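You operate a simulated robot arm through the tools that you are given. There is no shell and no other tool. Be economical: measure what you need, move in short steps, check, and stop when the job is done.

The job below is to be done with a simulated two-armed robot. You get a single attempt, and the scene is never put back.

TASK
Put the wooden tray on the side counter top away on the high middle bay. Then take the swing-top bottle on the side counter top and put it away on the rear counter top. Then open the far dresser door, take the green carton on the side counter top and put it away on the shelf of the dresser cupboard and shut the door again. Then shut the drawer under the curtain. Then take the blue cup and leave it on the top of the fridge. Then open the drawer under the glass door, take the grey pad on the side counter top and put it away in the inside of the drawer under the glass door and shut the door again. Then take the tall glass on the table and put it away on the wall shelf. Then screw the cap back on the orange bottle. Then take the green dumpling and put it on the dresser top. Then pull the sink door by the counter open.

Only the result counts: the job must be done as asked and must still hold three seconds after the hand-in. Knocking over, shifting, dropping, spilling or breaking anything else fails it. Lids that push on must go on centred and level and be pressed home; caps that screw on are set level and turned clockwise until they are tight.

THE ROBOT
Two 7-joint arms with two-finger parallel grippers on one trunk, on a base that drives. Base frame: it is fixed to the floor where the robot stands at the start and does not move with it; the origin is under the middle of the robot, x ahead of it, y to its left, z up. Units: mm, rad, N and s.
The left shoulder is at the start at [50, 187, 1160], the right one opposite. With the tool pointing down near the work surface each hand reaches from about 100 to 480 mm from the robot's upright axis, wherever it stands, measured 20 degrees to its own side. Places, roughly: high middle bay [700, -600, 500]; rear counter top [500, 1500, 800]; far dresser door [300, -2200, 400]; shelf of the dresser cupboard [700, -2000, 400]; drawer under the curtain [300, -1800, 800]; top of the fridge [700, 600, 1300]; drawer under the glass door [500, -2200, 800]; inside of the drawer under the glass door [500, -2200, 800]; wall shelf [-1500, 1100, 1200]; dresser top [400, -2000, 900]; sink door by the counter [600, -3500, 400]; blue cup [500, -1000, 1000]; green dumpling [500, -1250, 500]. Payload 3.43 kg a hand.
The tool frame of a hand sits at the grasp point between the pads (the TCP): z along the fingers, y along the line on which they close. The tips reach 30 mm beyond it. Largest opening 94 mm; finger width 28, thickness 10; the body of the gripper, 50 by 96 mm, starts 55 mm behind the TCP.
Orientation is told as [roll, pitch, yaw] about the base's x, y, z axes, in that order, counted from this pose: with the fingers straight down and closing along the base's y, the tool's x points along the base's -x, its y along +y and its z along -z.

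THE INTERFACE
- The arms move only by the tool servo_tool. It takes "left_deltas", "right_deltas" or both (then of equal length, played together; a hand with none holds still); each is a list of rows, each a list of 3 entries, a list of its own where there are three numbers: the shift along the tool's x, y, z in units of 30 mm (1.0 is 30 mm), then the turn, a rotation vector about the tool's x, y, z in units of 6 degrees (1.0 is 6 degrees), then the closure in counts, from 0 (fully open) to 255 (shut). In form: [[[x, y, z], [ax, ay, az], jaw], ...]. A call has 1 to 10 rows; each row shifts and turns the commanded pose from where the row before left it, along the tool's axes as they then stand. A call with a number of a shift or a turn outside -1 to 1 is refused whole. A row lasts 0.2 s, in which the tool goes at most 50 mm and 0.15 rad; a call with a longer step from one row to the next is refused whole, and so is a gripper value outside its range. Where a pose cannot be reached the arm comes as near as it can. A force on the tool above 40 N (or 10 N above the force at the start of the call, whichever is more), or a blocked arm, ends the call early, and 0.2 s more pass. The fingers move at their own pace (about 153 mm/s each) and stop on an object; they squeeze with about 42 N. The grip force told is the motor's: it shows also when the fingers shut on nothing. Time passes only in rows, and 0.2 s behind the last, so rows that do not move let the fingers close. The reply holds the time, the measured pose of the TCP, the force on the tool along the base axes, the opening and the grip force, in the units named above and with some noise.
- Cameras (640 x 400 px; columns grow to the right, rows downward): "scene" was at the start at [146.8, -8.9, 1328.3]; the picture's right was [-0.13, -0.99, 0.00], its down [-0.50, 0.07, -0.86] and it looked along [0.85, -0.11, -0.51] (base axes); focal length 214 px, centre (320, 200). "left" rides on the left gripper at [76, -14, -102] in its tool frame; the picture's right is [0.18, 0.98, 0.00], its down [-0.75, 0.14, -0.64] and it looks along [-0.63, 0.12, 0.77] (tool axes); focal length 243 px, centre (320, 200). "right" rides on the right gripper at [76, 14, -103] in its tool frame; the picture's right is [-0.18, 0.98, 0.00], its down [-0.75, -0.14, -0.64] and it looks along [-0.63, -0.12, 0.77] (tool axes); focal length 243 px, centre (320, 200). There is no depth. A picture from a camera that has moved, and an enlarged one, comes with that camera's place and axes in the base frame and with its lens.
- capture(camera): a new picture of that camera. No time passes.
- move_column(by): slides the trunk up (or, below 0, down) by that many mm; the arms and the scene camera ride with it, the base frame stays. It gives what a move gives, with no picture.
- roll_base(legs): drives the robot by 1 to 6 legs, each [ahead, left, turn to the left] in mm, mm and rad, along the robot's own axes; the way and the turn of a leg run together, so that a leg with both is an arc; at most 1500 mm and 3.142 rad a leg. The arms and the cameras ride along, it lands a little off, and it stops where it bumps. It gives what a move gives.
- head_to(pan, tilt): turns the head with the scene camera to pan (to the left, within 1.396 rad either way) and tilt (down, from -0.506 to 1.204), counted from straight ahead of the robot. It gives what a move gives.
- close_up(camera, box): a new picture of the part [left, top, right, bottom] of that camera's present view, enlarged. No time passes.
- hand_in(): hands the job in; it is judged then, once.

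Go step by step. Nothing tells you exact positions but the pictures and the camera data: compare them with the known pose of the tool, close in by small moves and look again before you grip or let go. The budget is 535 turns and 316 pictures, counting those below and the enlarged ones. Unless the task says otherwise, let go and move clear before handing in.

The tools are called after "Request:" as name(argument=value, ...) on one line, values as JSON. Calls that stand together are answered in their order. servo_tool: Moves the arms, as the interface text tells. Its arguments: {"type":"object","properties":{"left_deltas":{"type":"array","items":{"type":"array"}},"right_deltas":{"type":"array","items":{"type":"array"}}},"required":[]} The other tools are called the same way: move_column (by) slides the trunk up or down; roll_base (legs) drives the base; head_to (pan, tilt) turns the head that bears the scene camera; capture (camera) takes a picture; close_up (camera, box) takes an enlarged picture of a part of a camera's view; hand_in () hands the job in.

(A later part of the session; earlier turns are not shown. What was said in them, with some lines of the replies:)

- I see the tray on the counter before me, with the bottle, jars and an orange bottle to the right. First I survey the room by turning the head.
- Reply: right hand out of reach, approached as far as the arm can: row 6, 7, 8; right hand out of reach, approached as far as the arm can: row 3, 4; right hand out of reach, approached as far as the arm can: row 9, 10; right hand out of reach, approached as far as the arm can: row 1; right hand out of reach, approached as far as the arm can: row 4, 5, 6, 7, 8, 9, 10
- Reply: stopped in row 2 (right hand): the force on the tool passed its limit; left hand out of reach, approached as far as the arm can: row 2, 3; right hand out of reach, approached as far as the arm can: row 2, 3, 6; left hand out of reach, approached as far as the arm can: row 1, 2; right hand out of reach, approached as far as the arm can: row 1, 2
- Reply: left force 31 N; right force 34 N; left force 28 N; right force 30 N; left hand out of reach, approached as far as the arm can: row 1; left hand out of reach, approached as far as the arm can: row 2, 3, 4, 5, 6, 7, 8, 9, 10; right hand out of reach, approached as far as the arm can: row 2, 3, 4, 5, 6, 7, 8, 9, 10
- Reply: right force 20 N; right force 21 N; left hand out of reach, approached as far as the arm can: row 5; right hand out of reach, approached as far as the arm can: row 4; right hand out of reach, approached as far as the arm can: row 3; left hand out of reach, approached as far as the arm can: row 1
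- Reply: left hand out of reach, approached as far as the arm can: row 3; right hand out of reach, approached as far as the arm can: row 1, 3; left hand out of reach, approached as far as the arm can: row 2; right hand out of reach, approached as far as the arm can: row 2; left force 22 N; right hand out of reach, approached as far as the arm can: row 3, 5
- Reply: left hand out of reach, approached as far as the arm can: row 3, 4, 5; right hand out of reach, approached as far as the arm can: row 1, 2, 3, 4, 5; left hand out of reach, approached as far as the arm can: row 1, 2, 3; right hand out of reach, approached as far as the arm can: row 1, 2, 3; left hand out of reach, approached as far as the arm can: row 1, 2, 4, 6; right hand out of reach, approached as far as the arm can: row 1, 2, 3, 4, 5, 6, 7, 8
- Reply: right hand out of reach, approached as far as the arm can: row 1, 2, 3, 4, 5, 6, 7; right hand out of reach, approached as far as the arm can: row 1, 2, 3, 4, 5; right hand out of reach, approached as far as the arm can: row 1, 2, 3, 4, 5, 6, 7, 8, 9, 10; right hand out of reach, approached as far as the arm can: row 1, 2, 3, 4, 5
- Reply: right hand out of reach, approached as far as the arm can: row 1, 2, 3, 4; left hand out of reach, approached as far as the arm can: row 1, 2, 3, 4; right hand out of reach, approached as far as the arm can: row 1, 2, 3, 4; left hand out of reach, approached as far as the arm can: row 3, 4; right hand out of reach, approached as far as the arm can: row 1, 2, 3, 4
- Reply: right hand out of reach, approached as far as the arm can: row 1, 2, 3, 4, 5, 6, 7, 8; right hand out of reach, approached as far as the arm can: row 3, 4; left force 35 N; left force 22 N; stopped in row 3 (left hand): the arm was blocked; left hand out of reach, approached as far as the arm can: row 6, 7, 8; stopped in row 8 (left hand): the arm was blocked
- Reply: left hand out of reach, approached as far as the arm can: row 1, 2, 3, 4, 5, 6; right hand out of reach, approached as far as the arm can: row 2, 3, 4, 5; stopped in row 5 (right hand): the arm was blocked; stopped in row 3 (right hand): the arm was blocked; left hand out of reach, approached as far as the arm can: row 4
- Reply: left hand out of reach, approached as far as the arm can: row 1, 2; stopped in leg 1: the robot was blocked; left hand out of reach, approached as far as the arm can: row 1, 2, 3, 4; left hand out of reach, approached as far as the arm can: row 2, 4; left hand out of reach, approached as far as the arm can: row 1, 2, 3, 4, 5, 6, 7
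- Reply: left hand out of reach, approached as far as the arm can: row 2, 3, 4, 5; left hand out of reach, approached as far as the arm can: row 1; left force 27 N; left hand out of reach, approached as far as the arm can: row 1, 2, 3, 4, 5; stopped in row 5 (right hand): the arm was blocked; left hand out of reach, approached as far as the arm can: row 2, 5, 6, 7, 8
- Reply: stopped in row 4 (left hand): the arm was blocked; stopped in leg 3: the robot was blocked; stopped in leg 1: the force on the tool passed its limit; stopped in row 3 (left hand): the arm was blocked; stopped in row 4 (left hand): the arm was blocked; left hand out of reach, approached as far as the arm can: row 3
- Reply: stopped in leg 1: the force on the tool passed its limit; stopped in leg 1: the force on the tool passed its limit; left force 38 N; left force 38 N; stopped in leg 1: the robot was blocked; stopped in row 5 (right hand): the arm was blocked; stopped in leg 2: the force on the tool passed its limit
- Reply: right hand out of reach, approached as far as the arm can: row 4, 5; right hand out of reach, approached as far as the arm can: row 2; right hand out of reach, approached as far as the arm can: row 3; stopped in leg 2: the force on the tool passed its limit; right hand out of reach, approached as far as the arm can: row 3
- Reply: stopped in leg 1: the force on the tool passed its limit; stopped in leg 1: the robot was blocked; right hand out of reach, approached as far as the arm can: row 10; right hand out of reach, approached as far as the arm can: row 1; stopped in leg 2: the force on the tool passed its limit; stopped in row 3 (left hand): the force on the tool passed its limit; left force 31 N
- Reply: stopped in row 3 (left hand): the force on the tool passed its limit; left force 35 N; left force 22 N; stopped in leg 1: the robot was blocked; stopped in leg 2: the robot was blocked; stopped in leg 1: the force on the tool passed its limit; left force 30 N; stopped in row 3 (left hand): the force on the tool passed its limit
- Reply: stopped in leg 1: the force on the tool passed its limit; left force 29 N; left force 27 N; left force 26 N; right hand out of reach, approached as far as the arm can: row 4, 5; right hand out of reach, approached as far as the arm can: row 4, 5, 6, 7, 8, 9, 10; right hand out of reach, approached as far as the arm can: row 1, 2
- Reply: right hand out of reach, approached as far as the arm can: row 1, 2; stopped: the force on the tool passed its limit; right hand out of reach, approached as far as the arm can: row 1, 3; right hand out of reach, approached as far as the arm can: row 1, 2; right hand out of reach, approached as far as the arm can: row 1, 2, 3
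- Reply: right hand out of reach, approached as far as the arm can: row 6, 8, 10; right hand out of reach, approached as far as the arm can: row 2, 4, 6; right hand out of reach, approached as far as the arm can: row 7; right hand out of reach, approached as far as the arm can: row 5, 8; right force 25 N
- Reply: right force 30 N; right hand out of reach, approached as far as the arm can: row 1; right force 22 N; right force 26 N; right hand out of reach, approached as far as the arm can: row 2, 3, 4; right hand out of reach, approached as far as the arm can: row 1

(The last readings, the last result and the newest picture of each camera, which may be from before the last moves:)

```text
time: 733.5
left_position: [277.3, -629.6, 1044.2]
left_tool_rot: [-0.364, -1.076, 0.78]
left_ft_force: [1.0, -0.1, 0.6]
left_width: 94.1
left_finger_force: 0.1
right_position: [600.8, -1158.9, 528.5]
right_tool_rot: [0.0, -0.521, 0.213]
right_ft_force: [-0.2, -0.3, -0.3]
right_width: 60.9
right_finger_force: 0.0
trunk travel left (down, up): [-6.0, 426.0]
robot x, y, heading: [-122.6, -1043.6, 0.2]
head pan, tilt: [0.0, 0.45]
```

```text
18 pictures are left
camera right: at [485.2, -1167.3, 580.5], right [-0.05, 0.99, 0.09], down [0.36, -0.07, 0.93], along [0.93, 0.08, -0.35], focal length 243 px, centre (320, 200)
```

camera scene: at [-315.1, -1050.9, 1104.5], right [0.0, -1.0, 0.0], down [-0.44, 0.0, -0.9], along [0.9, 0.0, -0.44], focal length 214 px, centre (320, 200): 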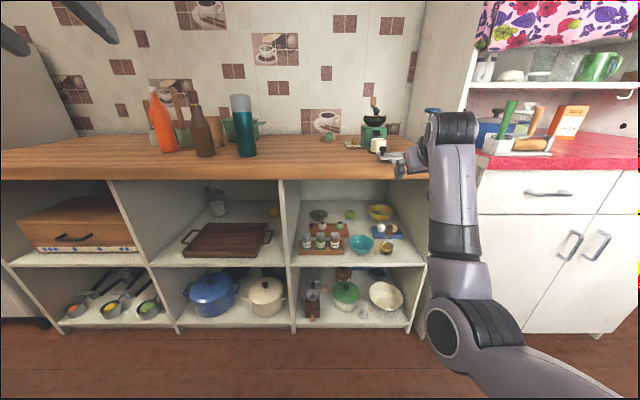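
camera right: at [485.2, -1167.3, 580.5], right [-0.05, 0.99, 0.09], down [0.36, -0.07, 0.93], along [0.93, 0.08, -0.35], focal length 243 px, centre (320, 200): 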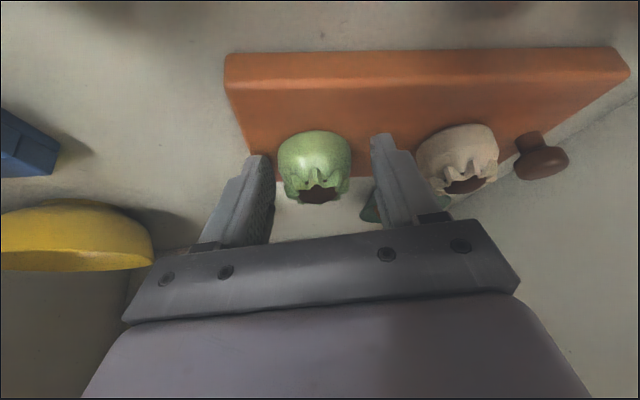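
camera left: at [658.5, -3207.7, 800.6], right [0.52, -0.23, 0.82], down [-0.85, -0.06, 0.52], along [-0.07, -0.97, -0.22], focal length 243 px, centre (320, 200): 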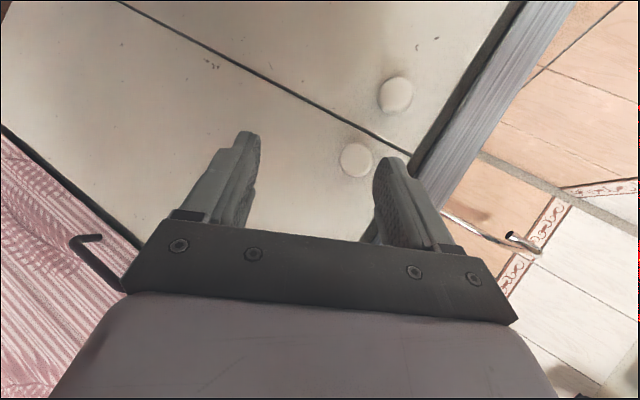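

Request:
servo_tool(right_deltas=[[[0, 0, 0.1], [0, 0, 0], 90], [[0, 0, 0], [0, 0, 0], 160], [[0, 0, 0], [0, 0, 0], 255], [[0, 0, 0], [0, 0, 0], 255]])

Request:
servo_tool(right_deltas=[[[-0.15, 0, -0.25], [0, 0, 0], 255], [[-0.4, 0, -0.7], [0, 0, 0], 255], [[-0.4, 0, -0.7], [0, 0, 0], 255], [[-0.4, 0, -0.7], [0, 0, 0], 255], [[-0.4, 0, -0.7], [0, 0, 0], 255]])

Request:
capture(camera="right")

```text
time: 734.5
left_position: [276.5, -628.2, 1042.2]
left_tool_rot: [-0.364, -1.077, 0.781]
left_ft_force: [-0.6, -0.9, 0.2]
left_width: 93.9
left_finger_force: 0.0
right_position: [603.5, -1157.1, 527.9]
right_tool_rot: [-0.002, -0.522, 0.213]
right_ft_force: [1.8, 2.4, 5.3]
right_width: 44.0
right_finger_force: 5.9
trunk travel left (down, up): [-6.0, 426.0]
robot x, y, heading: [-122.9, -1043.0, 0.194]
head pan, tilt: [0.0, 0.45]
```

```text
time: 735.7
left_position: [277.3, -628.4, 1042.2]
left_tool_rot: [-0.364, -1.077, 0.782]
left_ft_force: [-0.3, 0.0, 0.1]
left_width: 94.0
left_finger_force: 0.0
right_position: [601.9, -1157.0, 633.8]
right_tool_rot: [0.001, -0.518, 0.212]
right_ft_force: [0.6, 0.0, -0.3]
right_width: 43.7
right_finger_force: 6.3
trunk travel left (down, up): [-6.0, 426.0]
robot x, y, heading: [-125.2, -1044.3, 0.197]
head pan, tilt: [0.0, 0.45]
```

```text
17 pictures are left
camera right: at [484.6, -1166.8, 686.0], right [-0.05, 0.99, 0.09], down [0.36, -0.07, 0.93], along [0.93, 0.08, -0.35], focal length 243 px, centre (320, 200)
```

right: 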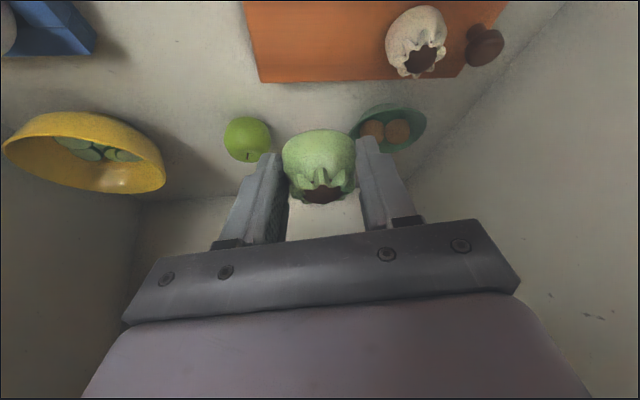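

Request:
roll_base(legs=[[-340, 40, 0], [0, 0, -0.197]])

Request:
move_column(by=420)

Request:
roll_base(legs=[[0, -960, 0]])

Request:
capture(camera="right")

```text
time: 738.8
left_position: [3.9, -744.9, 1043.3]
left_tool_rot: [-0.363, -1.076, 0.582]
left_ft_force: [1.0, -0.6, -0.1]
left_width: 93.9
left_finger_force: 0.0
right_position: [215.1, -1326.1, 634.3]
right_tool_rot: [-0.003, -0.518, 0.015]
right_ft_force: [0.3, 0.1, -1.6]
right_width: 43.8
right_finger_force: 5.9
trunk travel left (down, up): [-6.0, 426.0]
robot x, y, heading: [-471.6, -1070.6, -0.003]
head pan, tilt: [0.0, 0.45]
```

```text
refused: 420 is not a number from -400 to 400
```

```text
time: 743.7
left_position: [-0.1, -1683.1, 1042.2]
left_tool_rot: [-0.362, -1.078, 0.589]
left_ft_force: [0.0, -0.6, -0.2]
left_width: 94.1
left_finger_force: 0.2
right_position: [216.3, -2264.5, 633.9]
right_tool_rot: [-0.002, -0.518, 0.021]
right_ft_force: [0.0, 0.2, -0.6]
right_width: 43.7
right_finger_force: 5.9
trunk travel left (down, up): [-6.0, 426.0]
robot x, y, heading: [-475.9, -2011.3, 0.003]
head pan, tilt: [0.0, 0.45]
```

```text
16 pictures are left
camera right: at [99.7, -2251.1, 685.6], right [0.14, 0.99, 0.09], down [0.34, -0.13, 0.93], along [0.93, -0.1, -0.35], focal length 243 px, centre (320, 200)
```

right: 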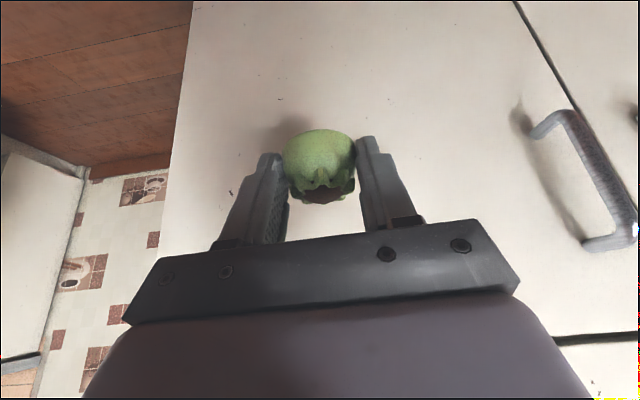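

Request:
move_column(by=400)

Request:
roll_base(legs=[[120, 0, 0]])

Request:
capture(camera="right")

```text
time: 747.5
left_position: [0.5, -1684.3, 1442.7]
left_tool_rot: [-0.363, -1.075, 0.589]
left_ft_force: [-0.6, 0.1, -0.3]
left_width: 94.2
left_finger_force: 0.1
right_position: [216.8, -2263.0, 1033.5]
right_tool_rot: [-0.003, -0.518, 0.02]
right_ft_force: [0.0, 0.0, -0.6]
right_width: 43.8
right_finger_force: 6.0
trunk travel left (down, up): [-406.0, 26.0]
robot x, y, heading: [-474.4, -2013.5, -0.001]
head pan, tilt: [0.0, 0.45]
```

```text
time: 748.8
left_position: [120.6, -1682.0, 1443.4]
left_tool_rot: [-0.362, -1.077, 0.594]
left_ft_force: [1.4, -0.6, -0.1]
left_width: 94.0
left_finger_force: 0.0
right_position: [338.6, -2261.1, 1032.6]
right_tool_rot: [0.0, -0.517, 0.024]
right_ft_force: [0.4, -1.4, -0.4]
right_width: 44.0
right_finger_force: 6.0
trunk travel left (down, up): [-406.0, 26.0]
robot x, y, heading: [-347.2, -2011.4, 0.007]
head pan, tilt: [0.0, 0.45]
```

```text
15 pictures are left
camera right: at [222.5, -2248.5, 1085.1], right [0.14, 0.99, 0.09], down [0.34, -0.13, 0.93], along [0.93, -0.1, -0.35], focal length 243 px, centre (320, 200)
```

right: 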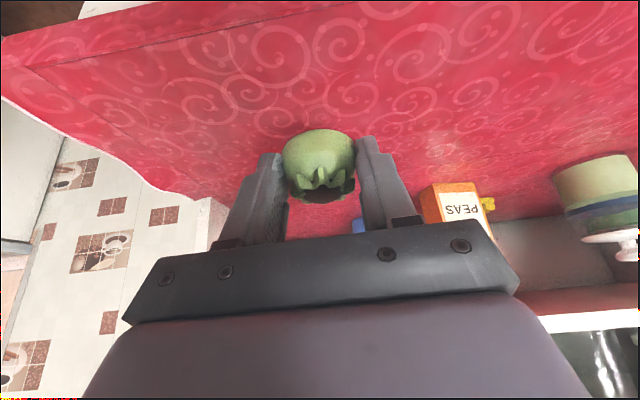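

Request:
roll_base(legs=[[65, 0, 0]])

Request:
move_column(by=-55)

Request:
move_column(by=-8)

Request:
move_column(by=-6)

Request:
move_column(by=-6)

```text
time: 749.7
left_position: [183.4, -1679.4, 1443.3]
left_tool_rot: [-0.363, -1.079, 0.594]
left_ft_force: [0.5, -0.3, -0.4]
left_width: 94.0
left_finger_force: 0.0
right_position: [401.9, -2258.5, 1034.3]
right_tool_rot: [-0.001, -0.52, 0.028]
right_ft_force: [-0.5, -0.1, -1.1]
right_width: 43.9
right_finger_force: 5.8
trunk travel left (down, up): [-406.0, 26.0]
robot x, y, heading: [-287.7, -2010.8, 0.004]
head pan, tilt: [0.0, 0.45]
```

```text
time: 750.7
left_position: [181.7, -1678.9, 1387.8]
left_tool_rot: [-0.362, -1.079, 0.593]
left_ft_force: [-0.2, -0.6, 0.0]
left_width: 94.1
left_finger_force: 0.1
right_position: [401.5, -2259.9, 978.7]
right_tool_rot: [0.0, -0.519, 0.026]
right_ft_force: [-0.3, 0.4, -0.4]
right_width: 43.6
right_finger_force: 5.8
trunk travel left (down, up): [-351.0, 81.0]
robot x, y, heading: [-288.3, -2010.7, 0.007]
head pan, tilt: [0.0, 0.45]
```

```text
time: 751.3
left_position: [182.2, -1680.0, 1380.0]
left_tool_rot: [-0.364, -1.078, 0.596]
left_ft_force: [-0.3, 0.7, -0.3]
left_width: 94.0
left_finger_force: 0.0
right_position: [402.4, -2259.5, 973.9]
right_tool_rot: [0.0, -0.523, 0.026]
right_ft_force: [1.6, -1.8, 5.1]
right_width: 43.9
right_finger_force: 5.6
trunk travel left (down, up): [-343.0, 89.0]
robot x, y, heading: [-293.1, -2015.2, 0.012]
head pan, tilt: [0.0, 0.45]
```

```text
time: 751.8
left_position: [179.8, -1679.2, 1374.8]
left_tool_rot: [-0.368, -1.08, 0.595]
left_ft_force: [-0.5, 0.2, 1.0]
left_width: 93.8
left_finger_force: 0.1
right_position: [402.1, -2259.8, 973.5]
right_tool_rot: [-0.002, -0.534, 0.027]
right_ft_force: [1.8, -1.4, 25.6]
right_width: 44.0
right_finger_force: 6.4
trunk travel left (down, up): [-337.0, 95.0]
robot x, y, heading: [-291.4, -2013.0, 0.01]
head pan, tilt: [0.0, 0.45]
```

```text
time: 752.4
left_position: [177.2, -1678.6, 1369.1]
left_tool_rot: [-0.369, -1.08, 0.601]
left_ft_force: [0.7, -0.1, 0.0]
left_width: 94.0
left_finger_force: 0.1
right_position: [401.4, -2260.1, 973.0]
right_tool_rot: [-0.005, -0.544, 0.026]
right_ft_force: [-1.3, -3.9, 36.8]
right_width: 43.9
right_finger_force: 5.9
trunk travel left (down, up): [-331.0, 101.0]
robot x, y, heading: [-289.8, -2010.2, 0.005]
head pan, tilt: [0.0, 0.45]
```

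Request:
move_column(by=12)

Request:
servo_tool(right_deltas=[[[0, 0, 0], [0, 0, 0], 110], [[0, 0, 0], [0, 0, 0], 80], [[0, 0, 0], [0, 0, 0], 60]])

Request:
move_column(by=80)

Request:
roll_base(legs=[[-180, 0, 0]])

Request:
head_to(pan=-0.3, tilt=0.6)

Request:
capture(camera="scene")

```text
time: 753.0
left_position: [182.6, -1678.8, 1380.6]
left_tool_rot: [-0.364, -1.079, 0.595]
left_ft_force: [-0.5, -0.7, -0.7]
left_width: 94.3
left_finger_force: 0.1
right_position: [400.6, -2259.2, 973.4]
right_tool_rot: [-0.002, -0.525, 0.026]
right_ft_force: [4.6, -3.0, 15.0]
right_width: 43.7
right_finger_force: 6.1
trunk travel left (down, up): [-343.0, 89.0]
robot x, y, heading: [-289.4, -2011.5, 0.014]
head pan, tilt: [0.0, 0.45]
```

```text
time: 753.8
left_position: [179.4, -1679.2, 1381.6]
left_tool_rot: [-0.365, -1.081, 0.595]
left_ft_force: [0.7, 0.0, -0.1]
left_width: 94.0
left_finger_force: 0.1
right_position: [400.0, -2259.9, 973.0]
right_tool_rot: [0.0, -0.519, 0.025]
right_ft_force: [-3.3, -10.4, 16.4]
right_width: 65.5
right_finger_force: 0.0
trunk travel left (down, up): [-343.0, 89.0]
robot x, y, heading: [-290.3, -2008.9, 0.008]
head pan, tilt: [0.0, 0.45]
```

```text
time: 754.9
left_position: [181.9, -1679.3, 1459.4]
left_tool_rot: [-0.362, -1.076, 0.594]
left_ft_force: [-0.4, 0.8, -1.1]
left_width: 94.0
left_finger_force: 0.0
right_position: [402.4, -2258.1, 1050.4]
right_tool_rot: [0.0, -0.519, 0.026]
right_ft_force: [0.1, 0.6, 0.0]
right_width: 71.9
right_finger_force: 0.1
trunk travel left (down, up): [-423.0, 9.0]
robot x, y, heading: [-288.1, -2011.3, 0.009]
head pan, tilt: [0.0, 0.45]
```

```text
time: 756.5
left_position: [0.5, -1682.8, 1460.4]
left_tool_rot: [-0.364, -1.078, 0.591]
left_ft_force: [0.5, -0.8, 0.7]
left_width: 94.1
left_finger_force: 0.1
right_position: [218.7, -2262.1, 1050.3]
right_tool_rot: [-0.003, -0.52, 0.023]
right_ft_force: [-0.6, -0.1, 0.0]
right_width: 71.9
right_finger_force: 0.1
trunk travel left (down, up): [-423.0, 9.0]
robot x, y, heading: [-471.2, -2013.5, 0.004]
head pan, tilt: [0.0, 0.45]
```

```text
time: 757.3
left_position: [0.6, -1682.3, 1459.7]
left_tool_rot: [-0.364, -1.077, 0.59]
left_ft_force: [-1.1, 0.0, 0.9]
left_width: 94.1
left_finger_force: 0.1
right_position: [219.4, -2261.6, 1051.6]
right_tool_rot: [0.0, -0.519, 0.023]
right_ft_force: [0.1, -0.2, -0.4]
right_width: 72.1
right_finger_force: 0.2
trunk travel left (down, up): [-423.0, 9.0]
robot x, y, heading: [-472.3, -2013.7, 0.007]
head pan, tilt: [-0.3, 0.6]
```

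```text
14 pictures are left
camera scene: at [-329.3, -2035.0, 1369.9], right [-0.29, -0.96, 0.0], down [-0.54, 0.16, -0.83], along [0.79, -0.24, -0.56], focal length 214 px, centre (320, 200)
```

scene: 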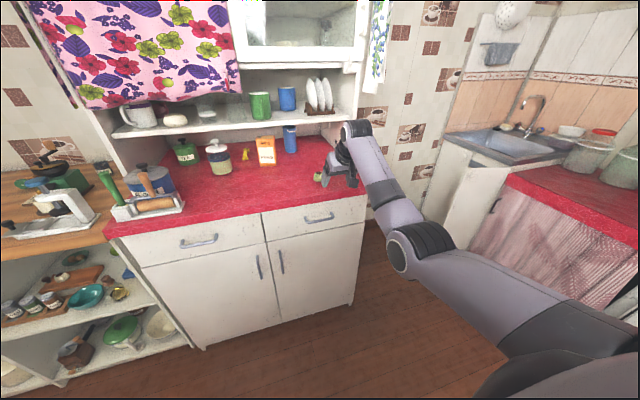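

Request:
roll_base(legs=[[0, -150, 0]])

Request:
head_to(pan=0.0, tilt=0.6)

Request:
capture(camera="scene")

```text
time: 758.6
left_position: [1.1, -1827.1, 1460.2]
left_tool_rot: [-0.362, -1.077, 0.59]
left_ft_force: [-0.7, -0.6, -0.1]
left_width: 94.1
left_finger_force: 0.0
right_position: [220.5, -2407.1, 1051.3]
right_tool_rot: [-0.001, -0.518, 0.022]
right_ft_force: [-0.1, 0.5, 0.5]
right_width: 72.0
right_finger_force: 0.1
trunk travel left (down, up): [-423.0, 9.0]
robot x, y, heading: [-469.7, -2157.2, 0.009]
head pan, tilt: [-0.3, 0.6]
```

```text
time: 759.4
left_position: [1.4, -1826.3, 1460.4]
left_tool_rot: [-0.365, -1.078, 0.592]
left_ft_force: [0.2, -0.2, -0.5]
left_width: 94.0
left_finger_force: 0.1
right_position: [220.5, -2406.0, 1051.0]
right_tool_rot: [0.002, -0.518, 0.023]
right_ft_force: [0.6, -0.2, -0.2]
right_width: 72.0
right_finger_force: 0.1
trunk travel left (down, up): [-423.0, 9.0]
robot x, y, heading: [-471.6, -2158.6, 0.006]
head pan, tilt: [0.0, 0.6]
```

```text
13 pictures are left
camera scene: at [-324.8, -2153.4, 1369.9], right [0.0, -1.0, 0.0], down [-0.56, 0.0, -0.83], along [0.83, 0.0, -0.56], focal length 214 px, centre (320, 200)
```

scene: 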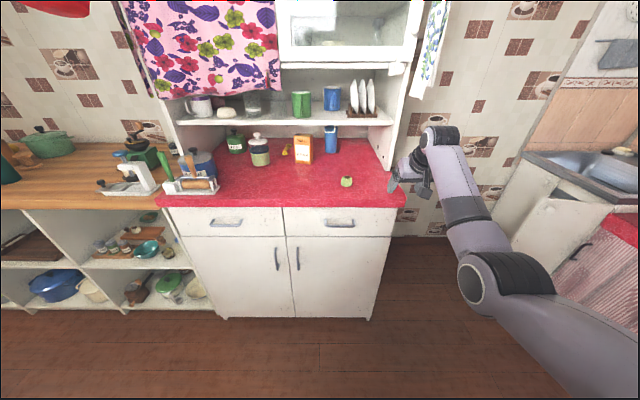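

Request:
close_up(camera="scene", box=[160, 130, 420, 320])

```text
2.11 times, centred on (290, 225) of scene
camera zoom: at [-324.8, -2153.4, 1369.9], right [0.0, -1.0, 0.0], down [-0.56, 0.0, -0.83], along [0.83, 0.0, -0.56], focal length 452 px, centre (383, 147)
```

zoom: 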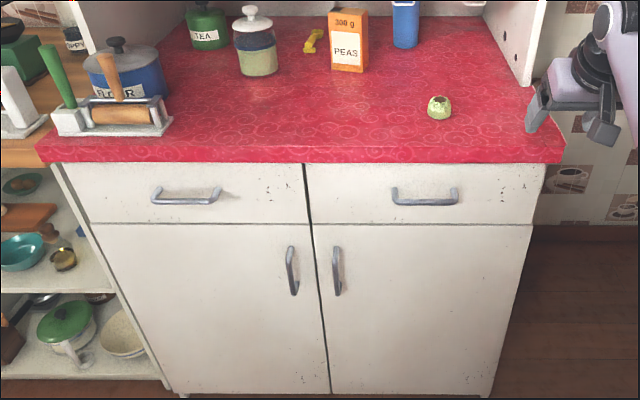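

Request:
close_up(camera="scene", box=[255, 190, 315, 235])

```text
8.89 times, centred on (285, 212) of scene
camera zoom: at [-324.8, -2153.4, 1369.9], right [0.0, -1.0, 0.0], down [-0.56, 0.0, -0.83], along [0.83, 0.0, -0.56], focal length 1906 px, centre (631, 89)
```

zoom: 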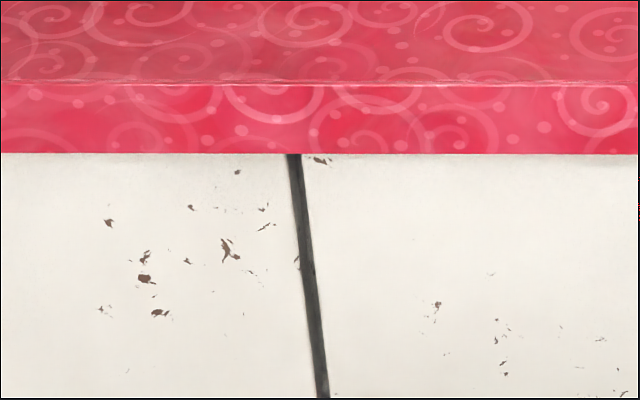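

Request:
close_up(camera="scene", box=[255, 215, 315, 260])

```text
8.89 times, centred on (285, 238) of scene
camera zoom: at [-324.8, -2153.4, 1369.9], right [0.0, -1.0, 0.0], down [-0.56, 0.0, -0.83], along [0.83, 0.0, -0.56], focal length 1906 px, centre (631, -133)
```

zoom: 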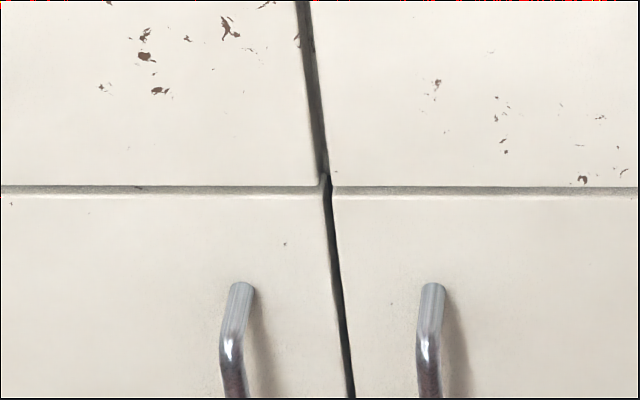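

The dumpling stands on the dresser top, the dresser drawers and doors are flush, the sink door stands open and both hands are clear. I hand the job in.

Request:
hand_in()

```text
The job is handed in.
```

The job is handed in with all ten steps carried out, but I could not measure the cap's tightness and two things along the way went less cleanly.

- **Swing-top bottle:** it tipped over on the rear counter when I first let go. I stood it back up, and it was upright when I last looked.
- **Teal tray with the pot on the rear counter:** while I did that, the left arm pressed down on the counter beside it. The tray's position afterwards matched the earlier pictures within my measuring error, about 10 mm.
- **Orange bottle cap:** it sits level. I turned it clockwise until the bottle began to turn with it, which I took as tight. The bottle shifted about 5 mm in the last turns.
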